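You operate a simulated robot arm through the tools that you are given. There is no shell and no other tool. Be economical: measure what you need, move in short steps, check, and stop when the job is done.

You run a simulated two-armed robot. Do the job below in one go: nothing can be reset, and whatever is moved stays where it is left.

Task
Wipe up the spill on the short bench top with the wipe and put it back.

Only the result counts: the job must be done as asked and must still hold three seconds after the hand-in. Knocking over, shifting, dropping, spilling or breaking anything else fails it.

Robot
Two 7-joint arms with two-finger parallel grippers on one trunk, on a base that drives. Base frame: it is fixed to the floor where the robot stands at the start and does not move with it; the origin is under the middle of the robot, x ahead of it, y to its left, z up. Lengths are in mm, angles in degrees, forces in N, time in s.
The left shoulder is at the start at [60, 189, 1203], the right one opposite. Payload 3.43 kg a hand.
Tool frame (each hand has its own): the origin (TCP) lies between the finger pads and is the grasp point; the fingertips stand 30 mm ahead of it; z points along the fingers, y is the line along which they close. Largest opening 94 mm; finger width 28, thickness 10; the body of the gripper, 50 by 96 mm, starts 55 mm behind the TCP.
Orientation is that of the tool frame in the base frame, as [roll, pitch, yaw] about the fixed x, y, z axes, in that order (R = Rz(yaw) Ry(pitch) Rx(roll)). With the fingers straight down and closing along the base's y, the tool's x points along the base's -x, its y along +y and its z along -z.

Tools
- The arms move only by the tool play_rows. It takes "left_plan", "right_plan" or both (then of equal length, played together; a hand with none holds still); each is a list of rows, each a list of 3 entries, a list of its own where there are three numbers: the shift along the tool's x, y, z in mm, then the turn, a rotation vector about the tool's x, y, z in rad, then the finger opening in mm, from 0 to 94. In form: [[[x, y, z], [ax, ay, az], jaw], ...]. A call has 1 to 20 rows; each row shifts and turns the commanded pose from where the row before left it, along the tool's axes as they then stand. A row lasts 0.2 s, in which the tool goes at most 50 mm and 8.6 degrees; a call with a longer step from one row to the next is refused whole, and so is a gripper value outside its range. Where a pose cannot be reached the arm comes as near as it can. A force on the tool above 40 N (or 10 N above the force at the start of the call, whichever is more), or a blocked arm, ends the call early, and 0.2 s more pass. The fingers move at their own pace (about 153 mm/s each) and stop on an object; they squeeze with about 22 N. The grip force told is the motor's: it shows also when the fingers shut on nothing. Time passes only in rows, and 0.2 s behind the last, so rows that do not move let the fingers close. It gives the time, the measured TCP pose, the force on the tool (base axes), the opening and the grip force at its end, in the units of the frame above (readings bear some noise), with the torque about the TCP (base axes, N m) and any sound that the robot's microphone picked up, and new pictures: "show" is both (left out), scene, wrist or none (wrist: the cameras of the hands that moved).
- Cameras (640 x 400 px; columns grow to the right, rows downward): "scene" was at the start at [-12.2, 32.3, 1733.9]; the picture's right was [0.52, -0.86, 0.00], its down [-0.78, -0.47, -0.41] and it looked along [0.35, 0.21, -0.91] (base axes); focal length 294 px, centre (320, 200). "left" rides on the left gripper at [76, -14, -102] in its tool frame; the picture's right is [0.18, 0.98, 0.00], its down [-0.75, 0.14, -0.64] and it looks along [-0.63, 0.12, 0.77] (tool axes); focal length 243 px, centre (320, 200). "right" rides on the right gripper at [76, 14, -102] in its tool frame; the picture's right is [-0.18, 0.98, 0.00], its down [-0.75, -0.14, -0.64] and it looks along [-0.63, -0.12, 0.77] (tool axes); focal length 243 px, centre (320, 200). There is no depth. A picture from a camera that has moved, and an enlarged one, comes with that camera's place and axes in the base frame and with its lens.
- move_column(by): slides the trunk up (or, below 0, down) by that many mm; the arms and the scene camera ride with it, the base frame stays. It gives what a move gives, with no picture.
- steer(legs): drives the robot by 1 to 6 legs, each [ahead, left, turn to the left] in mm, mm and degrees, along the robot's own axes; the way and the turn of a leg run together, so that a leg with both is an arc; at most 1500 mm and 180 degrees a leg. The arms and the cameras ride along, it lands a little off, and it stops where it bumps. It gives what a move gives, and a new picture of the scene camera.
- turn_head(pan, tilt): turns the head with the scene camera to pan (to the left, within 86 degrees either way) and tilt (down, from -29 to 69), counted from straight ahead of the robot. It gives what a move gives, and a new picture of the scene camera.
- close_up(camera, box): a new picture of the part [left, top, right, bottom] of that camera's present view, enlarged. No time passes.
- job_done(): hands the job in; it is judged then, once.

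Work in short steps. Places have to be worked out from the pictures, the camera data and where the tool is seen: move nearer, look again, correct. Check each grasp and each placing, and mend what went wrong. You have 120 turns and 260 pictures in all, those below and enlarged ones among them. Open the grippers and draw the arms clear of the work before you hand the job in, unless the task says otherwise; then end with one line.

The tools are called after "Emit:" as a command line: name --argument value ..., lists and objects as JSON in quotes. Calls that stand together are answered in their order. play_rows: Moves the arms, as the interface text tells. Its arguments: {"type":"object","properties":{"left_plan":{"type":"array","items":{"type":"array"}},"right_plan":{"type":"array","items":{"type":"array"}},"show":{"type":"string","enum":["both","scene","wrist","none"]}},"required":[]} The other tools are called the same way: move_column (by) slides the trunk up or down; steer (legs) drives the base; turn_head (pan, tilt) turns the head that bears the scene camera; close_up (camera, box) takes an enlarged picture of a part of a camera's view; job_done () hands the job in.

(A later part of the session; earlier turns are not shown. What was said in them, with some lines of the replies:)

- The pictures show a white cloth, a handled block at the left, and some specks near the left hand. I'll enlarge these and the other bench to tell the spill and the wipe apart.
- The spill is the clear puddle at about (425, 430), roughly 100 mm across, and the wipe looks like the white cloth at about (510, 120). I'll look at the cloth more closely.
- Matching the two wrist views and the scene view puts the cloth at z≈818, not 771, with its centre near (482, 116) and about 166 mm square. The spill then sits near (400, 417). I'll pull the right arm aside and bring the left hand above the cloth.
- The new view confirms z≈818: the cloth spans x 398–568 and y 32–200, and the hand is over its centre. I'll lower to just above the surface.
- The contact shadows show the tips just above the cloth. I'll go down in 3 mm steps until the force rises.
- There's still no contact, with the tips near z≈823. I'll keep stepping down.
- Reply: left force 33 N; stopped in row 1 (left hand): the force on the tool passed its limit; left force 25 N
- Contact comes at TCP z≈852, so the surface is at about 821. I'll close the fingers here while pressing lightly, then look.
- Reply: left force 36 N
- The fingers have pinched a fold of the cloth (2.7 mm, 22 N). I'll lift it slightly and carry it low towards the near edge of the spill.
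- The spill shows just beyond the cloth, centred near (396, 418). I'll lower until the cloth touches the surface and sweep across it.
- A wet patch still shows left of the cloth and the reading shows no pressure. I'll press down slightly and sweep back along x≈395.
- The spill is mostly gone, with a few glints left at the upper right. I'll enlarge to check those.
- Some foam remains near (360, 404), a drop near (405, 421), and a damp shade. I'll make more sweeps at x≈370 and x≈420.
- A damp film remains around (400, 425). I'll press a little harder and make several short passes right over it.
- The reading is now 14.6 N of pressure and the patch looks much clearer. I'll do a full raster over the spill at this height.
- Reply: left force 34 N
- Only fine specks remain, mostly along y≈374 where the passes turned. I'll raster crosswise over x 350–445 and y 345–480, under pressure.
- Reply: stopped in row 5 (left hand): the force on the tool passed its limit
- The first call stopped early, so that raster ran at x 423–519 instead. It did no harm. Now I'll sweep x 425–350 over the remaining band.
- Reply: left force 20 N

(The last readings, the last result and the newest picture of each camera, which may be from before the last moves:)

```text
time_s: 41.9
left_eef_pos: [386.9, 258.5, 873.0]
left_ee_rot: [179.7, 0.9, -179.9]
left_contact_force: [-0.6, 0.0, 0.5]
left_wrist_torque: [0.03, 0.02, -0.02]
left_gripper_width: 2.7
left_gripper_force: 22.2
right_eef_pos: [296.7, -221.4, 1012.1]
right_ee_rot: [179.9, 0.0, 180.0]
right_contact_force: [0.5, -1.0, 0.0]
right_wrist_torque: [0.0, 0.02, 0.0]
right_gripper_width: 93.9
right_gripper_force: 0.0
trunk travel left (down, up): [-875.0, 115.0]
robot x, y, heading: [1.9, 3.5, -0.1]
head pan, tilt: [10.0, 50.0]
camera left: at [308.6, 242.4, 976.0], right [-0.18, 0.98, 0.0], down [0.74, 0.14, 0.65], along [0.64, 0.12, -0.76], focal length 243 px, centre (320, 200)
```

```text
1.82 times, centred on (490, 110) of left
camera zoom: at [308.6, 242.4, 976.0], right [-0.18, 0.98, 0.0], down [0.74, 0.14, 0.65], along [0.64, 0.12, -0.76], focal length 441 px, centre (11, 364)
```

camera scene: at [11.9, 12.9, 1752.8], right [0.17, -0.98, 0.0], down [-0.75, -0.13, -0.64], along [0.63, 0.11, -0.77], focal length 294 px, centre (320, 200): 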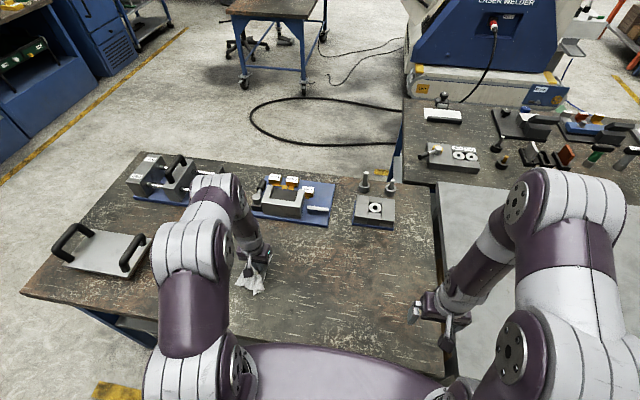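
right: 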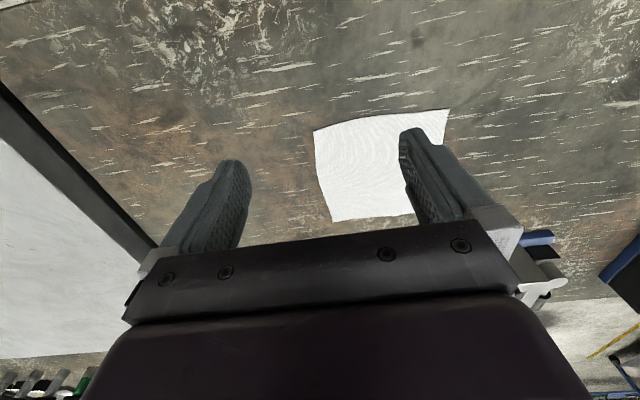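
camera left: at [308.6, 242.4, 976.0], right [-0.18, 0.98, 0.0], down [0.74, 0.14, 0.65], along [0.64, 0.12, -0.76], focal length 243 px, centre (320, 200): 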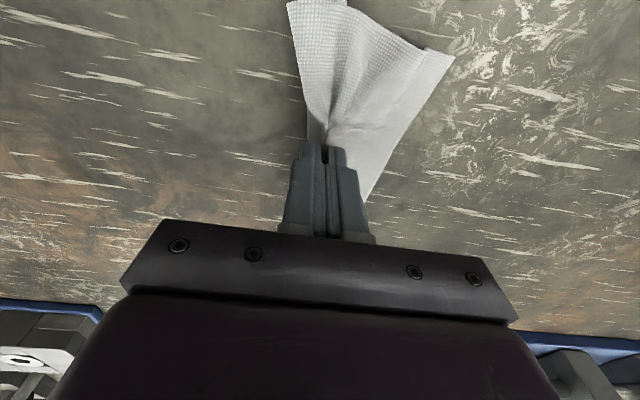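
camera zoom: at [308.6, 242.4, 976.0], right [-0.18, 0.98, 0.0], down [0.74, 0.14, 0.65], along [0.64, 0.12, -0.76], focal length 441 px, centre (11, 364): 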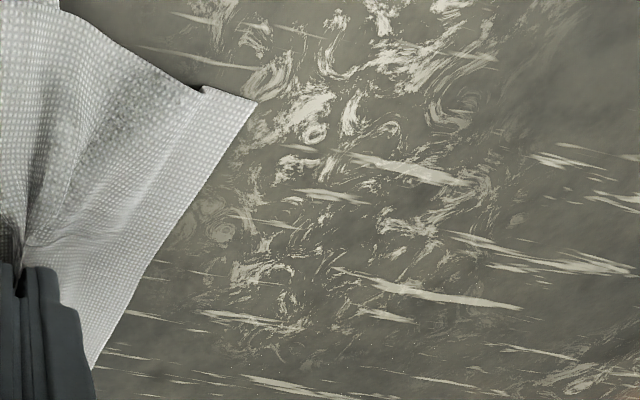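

The patch looks almost dry, with a few dots possibly near (400, 400). I'll raise the hand for a clearer view before replacing the wipe.

Emit:
play_rows --left_plan '[[[10, 15, -40], [0, 0, 0], 0], [[20, 20, -40], [0, 0, 0], 0], [[20, 20, -20], [0, 0, 0], 0], [[0, 0, 0], [0, 0, 0], 0]]' --show "wrist"

Emit:
close_up --camera "left" --box '[340, 40, 580, 200]'

Emit:
close_up --camera "scene" --box '[130, 200, 330, 330]'

```text
time_s: 42.9
left_eef_pos: [337.3, 314.1, 973.3]
left_ee_rot: [179.7, 0.9, 180.0]
left_contact_force: [-0.4, 0.4, 0.1]
left_wrist_torque: [-0.01, 0.02, 0.0]
left_gripper_width: 2.5
left_gripper_force: 21.6
right_eef_pos: [297.4, -219.8, 1013.7]
right_ee_rot: [180.0, 0.1, 179.9]
right_contact_force: [0.2, 0.4, -0.4]
right_wrist_torque: [-0.02, 0.0, 0.01]
right_gripper_width: 93.9
right_gripper_force: 0.1
trunk travel left (down, up): [-875.0, 115.0]
robot x, y, heading: [3.5, 2.4, 0.1]
head pan, tilt: [10.0, 50.0]
camera left: at [258.8, 299.6, 1074.8], right [-0.18, 0.98, 0.0], down [0.74, 0.14, 0.65], along [0.64, 0.12, -0.76], focal length 243 px, centre (320, 200)
```

left: 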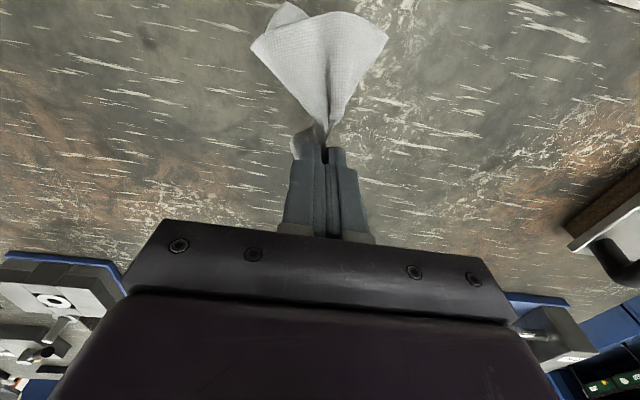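

```text
2.50 times, centred on (460, 120) of left
camera zoom: at [258.8, 299.6, 1074.8], right [-0.18, 0.98, 0.0], down [0.74, 0.14, 0.65], along [0.64, 0.12, -0.76], focal length 606 px, centre (-30, 400)
```

zoom: 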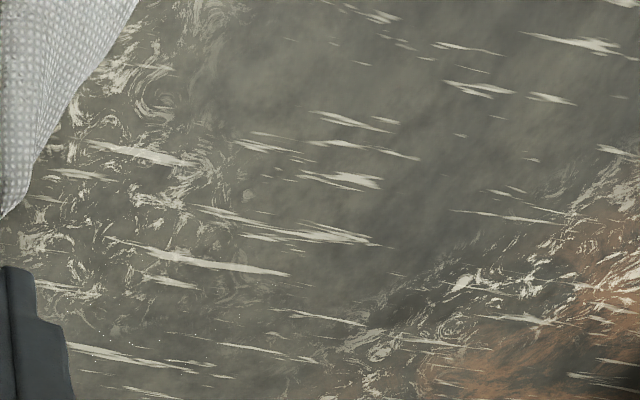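

```text
3.08 times, centred on (230, 265) of scene
camera zoom: at [13.5, 14.2, 1752.8], right [0.17, -0.98, 0.0], down [-0.75, -0.13, -0.64], along [0.63, 0.11, -0.77], focal length 904 px, centre (597, 0)
```

zoom: 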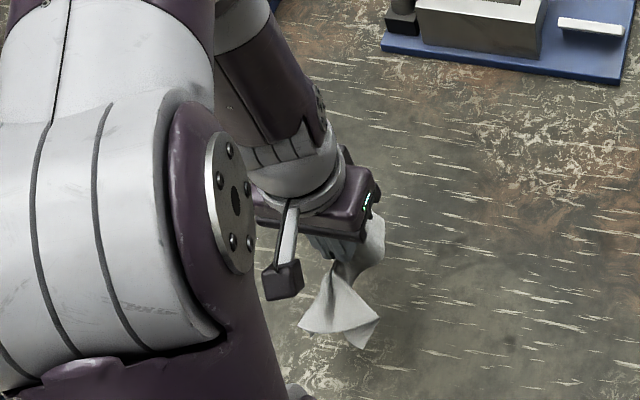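

A few pinpoint specks remain around (395–430, 390–470). I'll do one more pressed raster there.

Emit:
play_rows --left_plan '[[[-25, 5, 30], [0, 0, 0], 0], [[-25, 5, 30], [0, 0, 0], 0], [[-25, 5, 30], [0, 0, 0], 0], [[-15, 5, 20], [0, 0, 0], 0], [[-10, 10, 8], [0, 0, 0], 0], [[0, 10, 2], [0, 0, 0], 0]]' --show "wrist"

```text
time_s: 44.3
left_eef_pos: [438.3, 354.5, 856.9]
left_ee_rot: [179.8, 1.1, 180.0]
left_contact_force: [-0.1, -0.3, 2.0]
left_wrist_torque: [-0.02, -0.05, 0.0]
left_gripper_width: 2.8
left_gripper_force: 21.6
right_eef_pos: [297.5, -220.5, 1013.0]
right_ee_rot: [-180.0, 0.0, -180.0]
right_contact_force: [0.2, 0.0, 0.1]
right_wrist_torque: [0.01, 0.01, 0.05]
right_gripper_width: 93.9
right_gripper_force: 0.0
trunk travel left (down, up): [-875.0, 115.0]
robot x, y, heading: [4.6, 0.1, 0.1]
head pan, tilt: [10.0, 50.0]
camera left: at [360.0, 339.5, 958.3], right [-0.18, 0.98, 0.0], down [0.74, 0.14, 0.66], along [0.64, 0.12, -0.76], focal length 243 px, centre (320, 200)
```

left: 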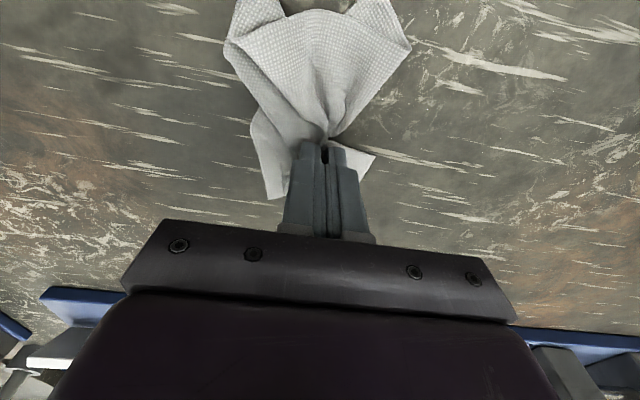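

The cloth is down again. I'll raster along y under light pressure at x≈438, 420, 402 and 384.

Emit:
play_rows --left_plan '[[[0, 15, 2], [0, 0, 0], 0], [[0, 20, 1.5], [0, 0, 0], 0], [[0, 20, 0], [0, 0, 0], 0], [[0, 20, 0], [0, 0, 0], 0], [[0, 20, 0], [0, 0, 0], 0], [[0, 20, 0], [0, 0, 0], 0], [[0, 20, 0], [0, 0, 0], 0], [[16, 0, 0], [0, 0, 0], 0], [[0, -20, 0], [0, 0, 0], 0], [[0, -20, 0], [0, 0, 0], 0], [[0, -20, 0], [0, 0, 0], 0], [[0, -20, 0], [0, 0, 0], 0], [[0, -20, 0], [0, 0, 0], 0], [[0, -20, 0], [0, 0, 0], 0], [[16, 0, 0], [0, 0, 0], 0]]' --show "none"

Emit:
play_rows --left_plan '[[[0, 20, 0], [0, 0, 0], 0], [[0, 20, 0], [0, 0, 0], 0], [[0, 20, 0], [0, 0, 0], 0], [[0, 20, 0], [0, 0, 0], 0], [[0, 20, 0], [0, 0, 0], 0], [[0, 20, 0], [0, 0, 0], 0], [[16, 0, 0], [0, 0, 0], 0], [[0, -20, 0], [0, 0, 0], 0], [[0, -20, 0], [0, 0, 0], 0], [[0, -20, 0], [0, 0, 0], 0], [[0, -20, 0], [0, 0, 0], 0], [[0, -20, 0], [0, 0, 0], 0], [[0, -20, 0], [0, 0, 0], 0], [[0, -30, 0], [0, 0, 0], 0], [[0, -30, -10], [0, 0, 0], 0], [[0, -30, -30], [0, 0, 0], 0], [[0, -10, -30], [0, 0, 0], 0], [[0, 0, 0], [0, 0, 0], 0]]' --show "wrist"

Emit:
close_up --camera "left" --box '[370, 30, 610, 200]'

```text
time_s: 47.5
left_eef_pos: [406.8, 367.3, 853.9]
left_ee_rot: [179.8, 1.0, -179.9]
left_contact_force: [1.0, -0.4, 3.6]
left_wrist_torque: [-0.01, -0.03, 0.01]
left_gripper_width: 2.6
left_gripper_force: 21.8
right_eef_pos: [297.1, -220.4, 1013.5]
right_ee_rot: [179.9, 0.0, -180.0]
right_contact_force: [-0.4, -0.7, -0.7]
right_wrist_torque: [0.03, 0.05, -0.01]
right_gripper_width: 94.2
right_gripper_force: 0.1
trunk travel left (down, up): [-875.0, 115.0]
robot x, y, heading: [-2.3, 0.7, 0.0]
head pan, tilt: [10.0, 50.0]
```

```text
time_s: 51.3
left_eef_pos: [392.2, 268.2, 922.5]
left_ee_rot: [179.8, 1.0, -180.0]
left_contact_force: [0.5, -0.3, 0.7]
left_wrist_torque: [-0.02, 0.03, -0.01]
left_gripper_width: 2.7
left_gripper_force: 21.8
right_eef_pos: [298.7, -219.8, 1013.5]
right_ee_rot: [180.0, 0.0, -179.9]
right_contact_force: [0.6, 0.2, 0.2]
right_wrist_torque: [-0.02, 0.04, 0.01]
right_gripper_width: 93.9
right_gripper_force: 0.1
trunk travel left (down, up): [-875.0, 115.0]
robot x, y, heading: [1.1, -2.3, -0.3]
head pan, tilt: [10.0, 50.0]
camera left: at [313.2, 253.8, 1024.1], right [-0.18, 0.98, 0.0], down [0.74, 0.14, 0.65], along [0.64, 0.12, -0.76], focal length 243 px, centre (320, 200)
```

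left: 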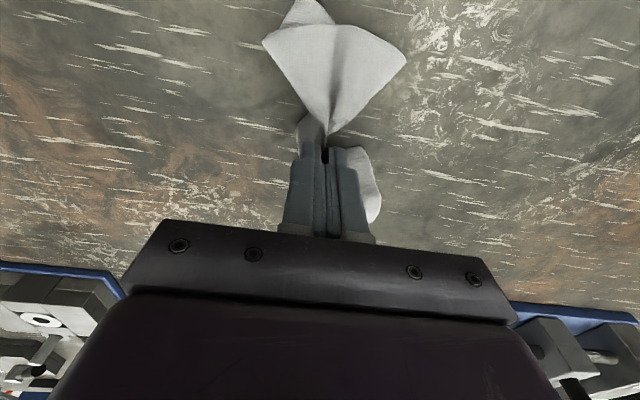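

```text
2.35 times, centred on (490, 115) of left
camera zoom: at [313.2, 253.8, 1024.1], right [-0.18, 0.98, 0.0], down [0.74, 0.14, 0.65], along [0.64, 0.12, -0.76], focal length 571 px, centre (-80, 400)
```

zoom: 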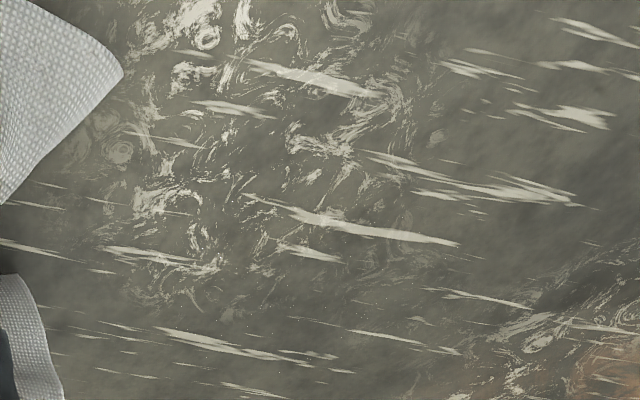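

I'll zoom in tightly on the former spill for any leftover.

Emit:
close_up --camera "left" --box '[430, 100, 560, 190]'

Emit:
close_up --camera "left" --box '[430, 30, 560, 120]'

```text
4.44 times, centred on (495, 145) of left
camera zoom: at [313.2, 253.8, 1024.1], right [-0.18, 0.98, 0.0], down [0.74, 0.14, 0.65], along [0.64, 0.12, -0.76], focal length 1078 px, centre (-458, 444)
```

zoom: 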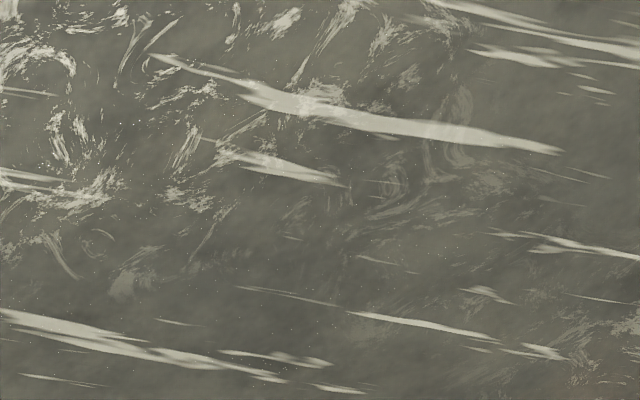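

```text
4.44 times, centred on (495, 75) of left
camera zoom: at [313.2, 253.8, 1024.1], right [-0.18, 0.98, 0.0], down [0.74, 0.14, 0.65], along [0.64, 0.12, -0.76], focal length 1078 px, centre (-458, 756)
```

zoom: 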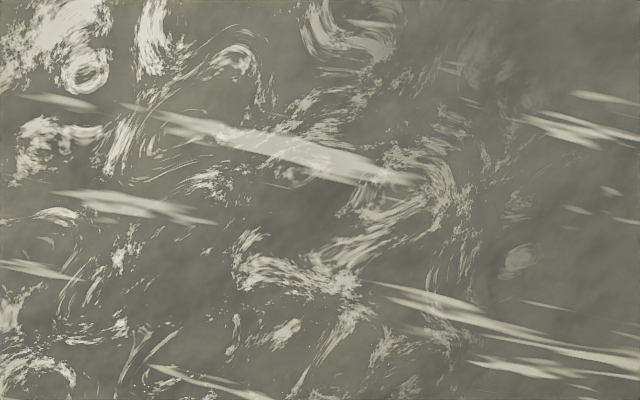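

Very fine dots remain at x 370–440, y 400–470. I'll make one more firm raster there.

Emit:
play_rows --left_plan '[[[-16, 30, 22], [0, 0, 0], 0], [[-16, 30, 22], [0, 0, 0], 0], [[-16, 30, 22], [0, 0, 0], 0], [[0, 15, 3], [0, 0, 0], 0], [[0, 15, 1], [0, 0, 0], 0], [[0, 15, 0], [0, 0, 0], 0], [[0, 15, 0], [0, 0, 0], 0], [[0, 15, 0], [0, 0, 0], 0], [[0, 15, 0], [0, 0, 0], 0], [[12, 0, 0], [0, 0, 0], 0], [[0, -15, 0], [0, 0, 0], 0], [[0, -15, 0], [0, 0, 0], 0], [[0, -15, 0], [0, 0, 0], 0], [[0, -15, 0], [0, 0, 0], 0], [[0, -15, 0], [0, 0, 0], 0], [[12, 0, 0], [0, 0, 0], 0]]' --show "none"

Emit:
play_rows --left_plan '[[[0, 15, 0.5], [0, 0, 0], 0], [[0, 15, 0], [0, 0, 0], 0], [[0, 15, 0], [0, 0, 0], 0], [[0, 15, 0], [0, 0, 0], 0], [[0, 15, 0], [0, 0, 0], 0], [[12, 0, 0], [0, 0, 0], 0], [[0, -15, 0], [0, 0, 0], 0], [[0, -15, 0], [0, 0, 0], 0], [[0, -15, 0], [0, 0, 0], 0], [[0, -15, 0], [0, 0, 0], 0], [[0, -15, 0], [0, 0, 0], 0], [[12, 0, 0], [0, 0, 0], 0], [[0, 15, 0], [0, 0, 0], 0], [[0, 15, 0], [0, 0, 0], 0], [[0, 15, 0], [0, 0, 0], 0], [[0, 15, 0], [0, 0, 0], 0], [[0, 15, 0], [0, 0, 0], 0], [[12, 0, 0], [0, 0, 0], 0]]' --show "none"

Emit:
play_rows --left_plan '[[[0, -15, 0], [0, 0, 0], 0], [[0, -15, 0], [0, 0, 0], 0], [[0, -15, 0], [0, 0, 0], 0], [[0, -15, 0], [0, 0, 0], 0], [[0, -20, 0], [0, 0, 0], 0], [[-15, 0, 0], [0, 0, 0], 0], [[-15, 15, 0], [0, 0, 0], 0], [[-10, 20, 0], [0, 0, 0], 0], [[0, 20, 0], [0, 0, 0], 0], [[0, 20, 0], [0, 0, 0], 0], [[0, -20, 0], [0, 0, 0], 0], [[0, -20, 0], [0, 0, 0], 0], [[0, -20, 0], [0, 0, 0], 0], [[0, -30, 0], [0, 0, 0], 0], [[0, -30, 0], [0, 0, 0], 0], [[0, -30, -10], [0, 0, 0], 0], [[0, -30, -30], [0, 0, 0], 0], [[0, -10, -30], [0, 0, 0], 0], [[0, 0, 0], [0, 0, 0], 0]]' --show "wrist"

Emit:
close_up --camera "left" --box '[430, 90, 570, 190]'

```text
time_s: 54.7
left_eef_pos: [413.8, 373.9, 852.8]
left_ee_rot: [179.8, 1.0, 180.0]
left_contact_force: [1.2, -0.6, 2.4]
left_wrist_torque: [-0.01, 0.01, -0.04]
left_gripper_width: 2.7
left_gripper_force: 21.9
right_eef_pos: [296.3, -221.4, 1013.3]
right_ee_rot: [-180.0, 0.0, -179.9]
right_contact_force: [-0.1, 0.3, -0.5]
right_wrist_torque: [0.0, 0.01, 0.02]
right_gripper_width: 93.8
right_gripper_force: 0.3
trunk travel left (down, up): [-875.0, 115.0]
robot x, y, heading: [2.2, 2.9, -0.2]
head pan, tilt: [10.0, 50.0]
```

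```text
time_s: 58.5
left_eef_pos: [379.5, 448.9, 851.4]
left_ee_rot: [179.6, 1.2, -180.0]
left_contact_force: [2.7, 1.3, 16.5]
left_wrist_torque: [-0.06, 0.07, -0.01]
left_gripper_width: 2.7
left_gripper_force: 22.2
right_eef_pos: [296.1, -221.4, 1012.8]
right_ee_rot: [180.0, 0.2, 179.9]
right_contact_force: [0.3, -0.5, 0.3]
right_wrist_torque: [0.04, 0.0, 0.0]
right_gripper_width: 94.0
right_gripper_force: 0.1
trunk travel left (down, up): [-875.0, 115.0]
robot x, y, heading: [2.1, -0.3, 0.5]
head pan, tilt: [10.0, 50.0]
```

```text
time_s: 62.5
left_eef_pos: [419.2, 254.0, 920.1]
left_ee_rot: [179.8, 0.9, -180.0]
left_contact_force: [0.1, 0.3, 0.2]
left_wrist_torque: [0.02, 0.0, -0.01]
left_gripper_width: 3.1
left_gripper_force: 21.7
right_eef_pos: [297.3, -219.2, 1012.6]
right_ee_rot: [180.0, 0.0, -179.9]
right_contact_force: [0.5, -0.4, 0.1]
right_wrist_torque: [0.01, 0.01, 0.02]
right_gripper_width: 93.9
right_gripper_force: 0.1
trunk travel left (down, up): [-875.0, 115.0]
robot x, y, heading: [-1.2, 4.6, -0.1]
head pan, tilt: [10.0, 50.0]
camera left: at [340.8, 239.7, 1021.8], right [-0.18, 0.98, 0.0], down [0.74, 0.14, 0.65], along [0.64, 0.12, -0.76], focal length 243 px, centre (320, 200)
```

left: 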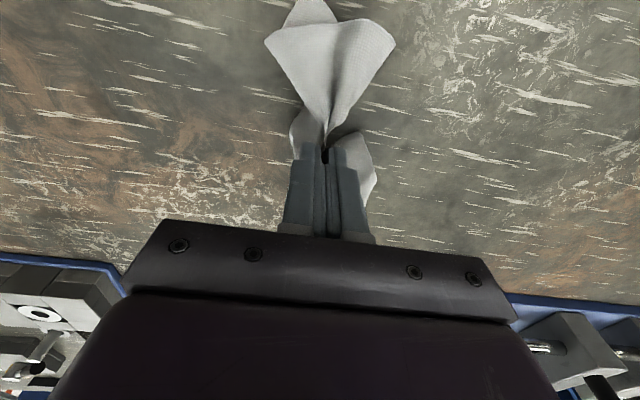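

```text
4.00 times, centred on (500, 140) of left
camera zoom: at [340.8, 239.7, 1021.8], right [-0.18, 0.98, 0.0], down [0.74, 0.14, 0.65], along [0.64, 0.12, -0.76], focal length 970 px, centre (-400, 440)
```

zoom: 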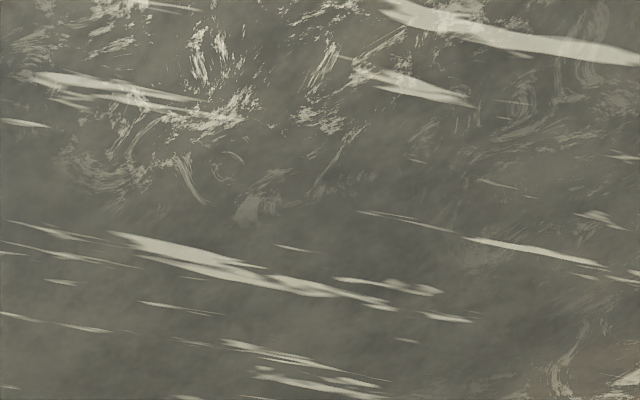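

No specks remain, so the spill is gone. I'll carry the wipe back to its original centre (482, 116) and lower it.

Emit:
play_rows --left_plan '[[[-16, -34, 0], [0, 0, 0], 0], [[-16, -34, 0], [0, 0, 0], 0], [[-16, -35, 0], [0, 0, 0], 0], [[-15, -35, 0], [0, 0, 0], 0], [[0, 0, 20], [0, 0, 0], 0], [[0, 0, 20], [0, 0, 0], 0], [[0, 0, 15], [0, 0, 0], 0], [[0, 0, 7], [0, 0, 0], 0], [[0, 0, 0], [0, 0, 0], 0]]'

```text
time_s: 64.5
left_eef_pos: [482.0, 116.8, 858.0]
left_ee_rot: [179.7, 1.0, 180.0]
left_contact_force: [0.0, -0.3, 0.8]
left_wrist_torque: [0.0, 0.01, -0.03]
left_gripper_width: 2.7
left_gripper_force: 21.8
right_eef_pos: [297.9, -219.6, 1014.2]
right_ee_rot: [-180.0, 0.0, 180.0]
right_contact_force: [0.4, -0.4, -0.3]
right_wrist_torque: [0.01, 0.0, 0.01]
right_gripper_width: 93.9
right_gripper_force: 0.0
trunk travel left (down, up): [-875.0, 115.0]
robot x, y, heading: [-2.2, -1.5, -0.1]
head pan, tilt: [10.0, 50.0]
camera scene: at [12.5, 14.3, 1752.8], right [0.17, -0.98, 0.0], down [-0.75, -0.13, -0.64], along [0.63, 0.11, -0.77], focal length 294 px, centre (320, 200)
camera left: at [403.2, 101.6, 960.6], right [-0.18, 0.98, 0.0], down [0.74, 0.14, 0.66], along [0.64, 0.12, -0.76], focal length 243 px, centre (320, 200)
```

scene: 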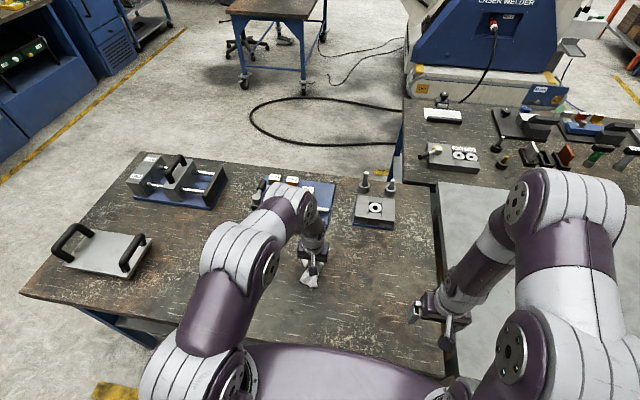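
left: 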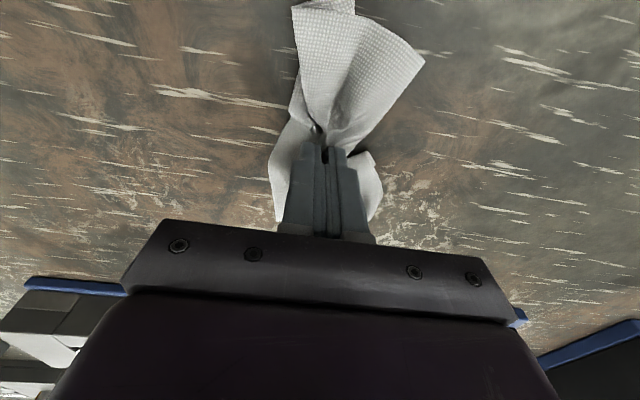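

The wipe is over its place. I'll lower a touch more, open slowly and draw up.

Emit:
play_rows --left_plan '[[[0, 0, 2], [0, 0, 0], 0], [[0, 0, 0], [0, 0, 0], 8], [[0, 0, 0], [0, 0, 0], 16], [[0, 0, 0], [0, 0, 0], 26], [[0, 0, 0], [0, 0, 0], 36], [[0, 0, -10], [0, 0, 0], 40], [[0, 0, -20], [0, 0, 0], 40], [[0, 0, -40], [0, 0, 0], 40], [[0, 0, -40], [0, 0, 0], 40]]'

```text
time_s: 66.5
left_eef_pos: [480.2, 115.0, 969.2]
left_ee_rot: [179.7, 1.0, -180.0]
left_contact_force: [0.2, -0.3, -0.2]
left_wrist_torque: [-0.02, 0.0, -0.01]
left_gripper_width: 40.0
left_gripper_force: 0.1
right_eef_pos: [297.6, -220.5, 1012.4]
right_ee_rot: [180.0, 0.2, -180.0]
right_contact_force: [-0.2, -0.6, 0.0]
right_wrist_torque: [-0.01, 0.02, 0.02]
right_gripper_width: 93.9
right_gripper_force: 0.2
trunk travel left (down, up): [-875.0, 115.0]
robot x, y, heading: [-2.5, 2.5, -0.1]
head pan, tilt: [10.0, 50.0]
camera scene: at [11.3, 14.5, 1752.8], right [0.17, -0.98, 0.0], down [-0.75, -0.13, -0.64], along [0.63, 0.11, -0.77], focal length 294 px, centre (320, 200)
camera left: at [400.6, 100.2, 1071.4], right [-0.18, 0.98, 0.0], down [0.74, 0.14, 0.66], along [0.64, 0.12, -0.76], focal length 243 px, centre (320, 200)
```

scene: 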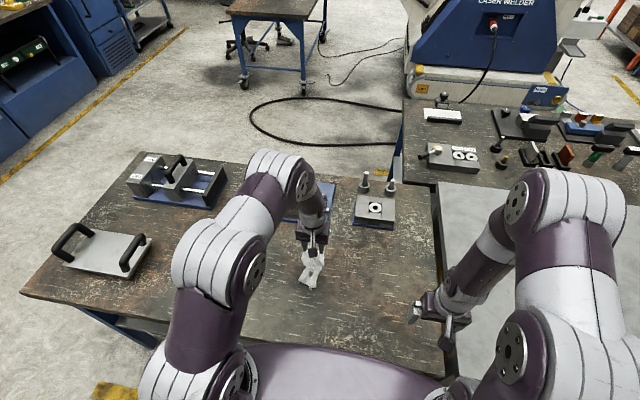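
left: 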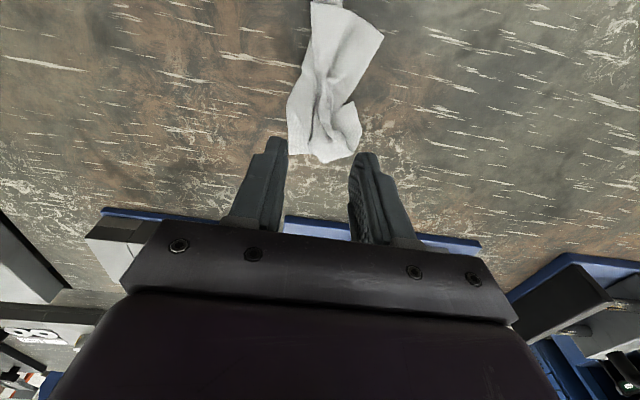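

The wipe lies inside its original footprint, crumpled. I'll draw the left hand back to its start pose and do a final check of the spill area and the wipe.

Emit:
play_rows --left_plan '[[[0, 0, -30], [0, 0, 0], 60], [[24, 33, -5], [0, 0, 0], 90], [[24, 33, -5], [0, 0, 0], 94], [[24, 33, -5], [0, 0, 0], 94], [[24, 33, 0], [0, 0, 0], 94], [[24, 33, 0], [0, 0, 0], 94], [[24, 33, 0], [0, 0, 0], 94], [[20, 32, 0], [0, 0, 0], 94]]'

Emit:
close_up --camera "left" --box '[240, 60, 480, 210]'

Emit:
close_up --camera "scene" --box '[180, 160, 380, 310]'

```text
time_s: 68.3
left_eef_pos: [316.5, 345.8, 1010.0]
left_ee_rot: [179.8, 1.0, 179.9]
left_contact_force: [0.8, 0.4, 0.1]
left_wrist_torque: [-0.01, -0.02, -0.01]
left_gripper_width: 94.0
left_gripper_force: 0.0
right_eef_pos: [297.2, -218.8, 1013.5]
right_ee_rot: [-180.0, 0.0, 180.0]
right_contact_force: [0.8, 0.2, 0.6]
right_wrist_torque: [-0.04, -0.01, 0.0]
right_gripper_width: 94.0
right_gripper_force: 0.1
trunk travel left (down, up): [-875.0, 115.0]
robot x, y, heading: [0.4, -0.1, 0.0]
head pan, tilt: [10.0, 50.0]
camera scene: at [11.8, 16.5, 1752.8], right [0.17, -0.98, 0.0], down [-0.75, -0.13, -0.64], along [0.63, 0.11, -0.77], focal length 294 px, centre (320, 200)
camera left: at [238.1, 331.8, 1112.8], right [-0.18, 0.98, 0.0], down [0.74, 0.14, 0.66], along [0.64, 0.12, -0.76], focal length 243 px, centre (320, 200)
```

scene: 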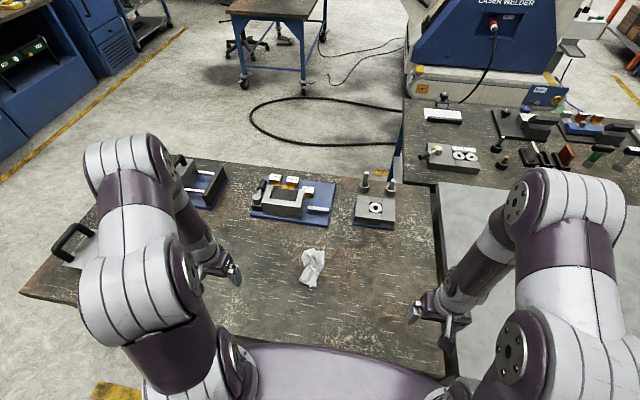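
left: 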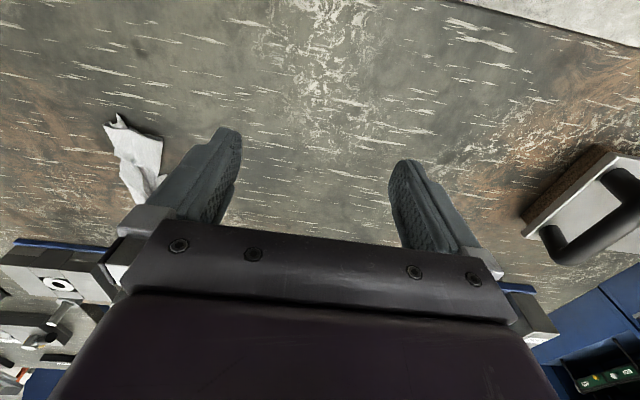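

```text
2.67 times, centred on (360, 135) of left
camera zoom: at [238.1, 331.8, 1112.8], right [-0.18, 0.98, 0.0], down [0.74, 0.14, 0.66], along [0.64, 0.12, -0.76], focal length 647 px, centre (213, 373)
```

zoom: 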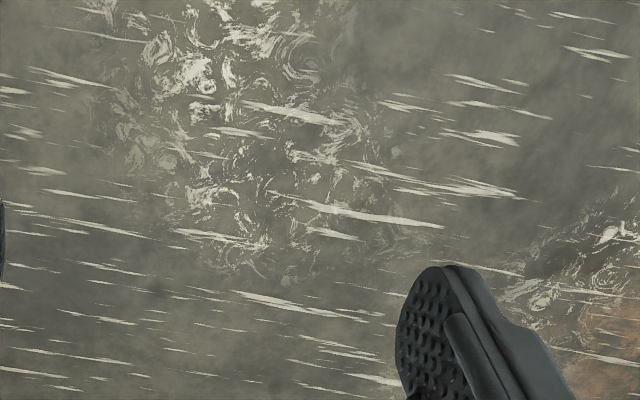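

```text
2.67 times, centred on (280, 235) of scene
camera zoom: at [11.8, 16.5, 1752.8], right [0.17, -0.98, 0.0], down [-0.75, -0.13, -0.64], along [0.63, 0.11, -0.77], focal length 783 px, centre (427, 107)
```

zoom: 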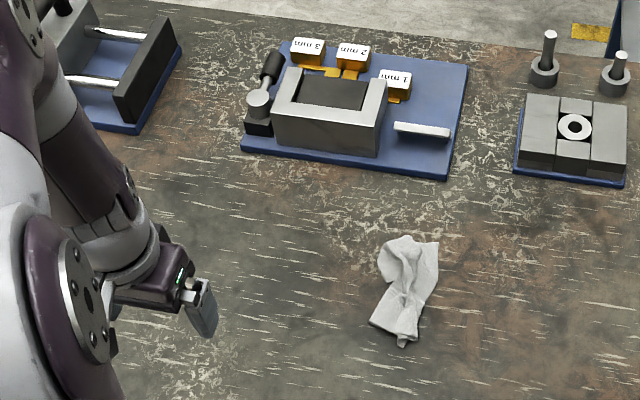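

The spill area is dry, the wipe lies within about 15 mm of its original centre, nothing else has moved, and both hands are open and clear. I'm handing in.

Emit:
job_done

```text
The job is handed in.
```

The spill is wiped up and the wipe is back in its original place, though it lies crumpled rather than flat as it was at the start.
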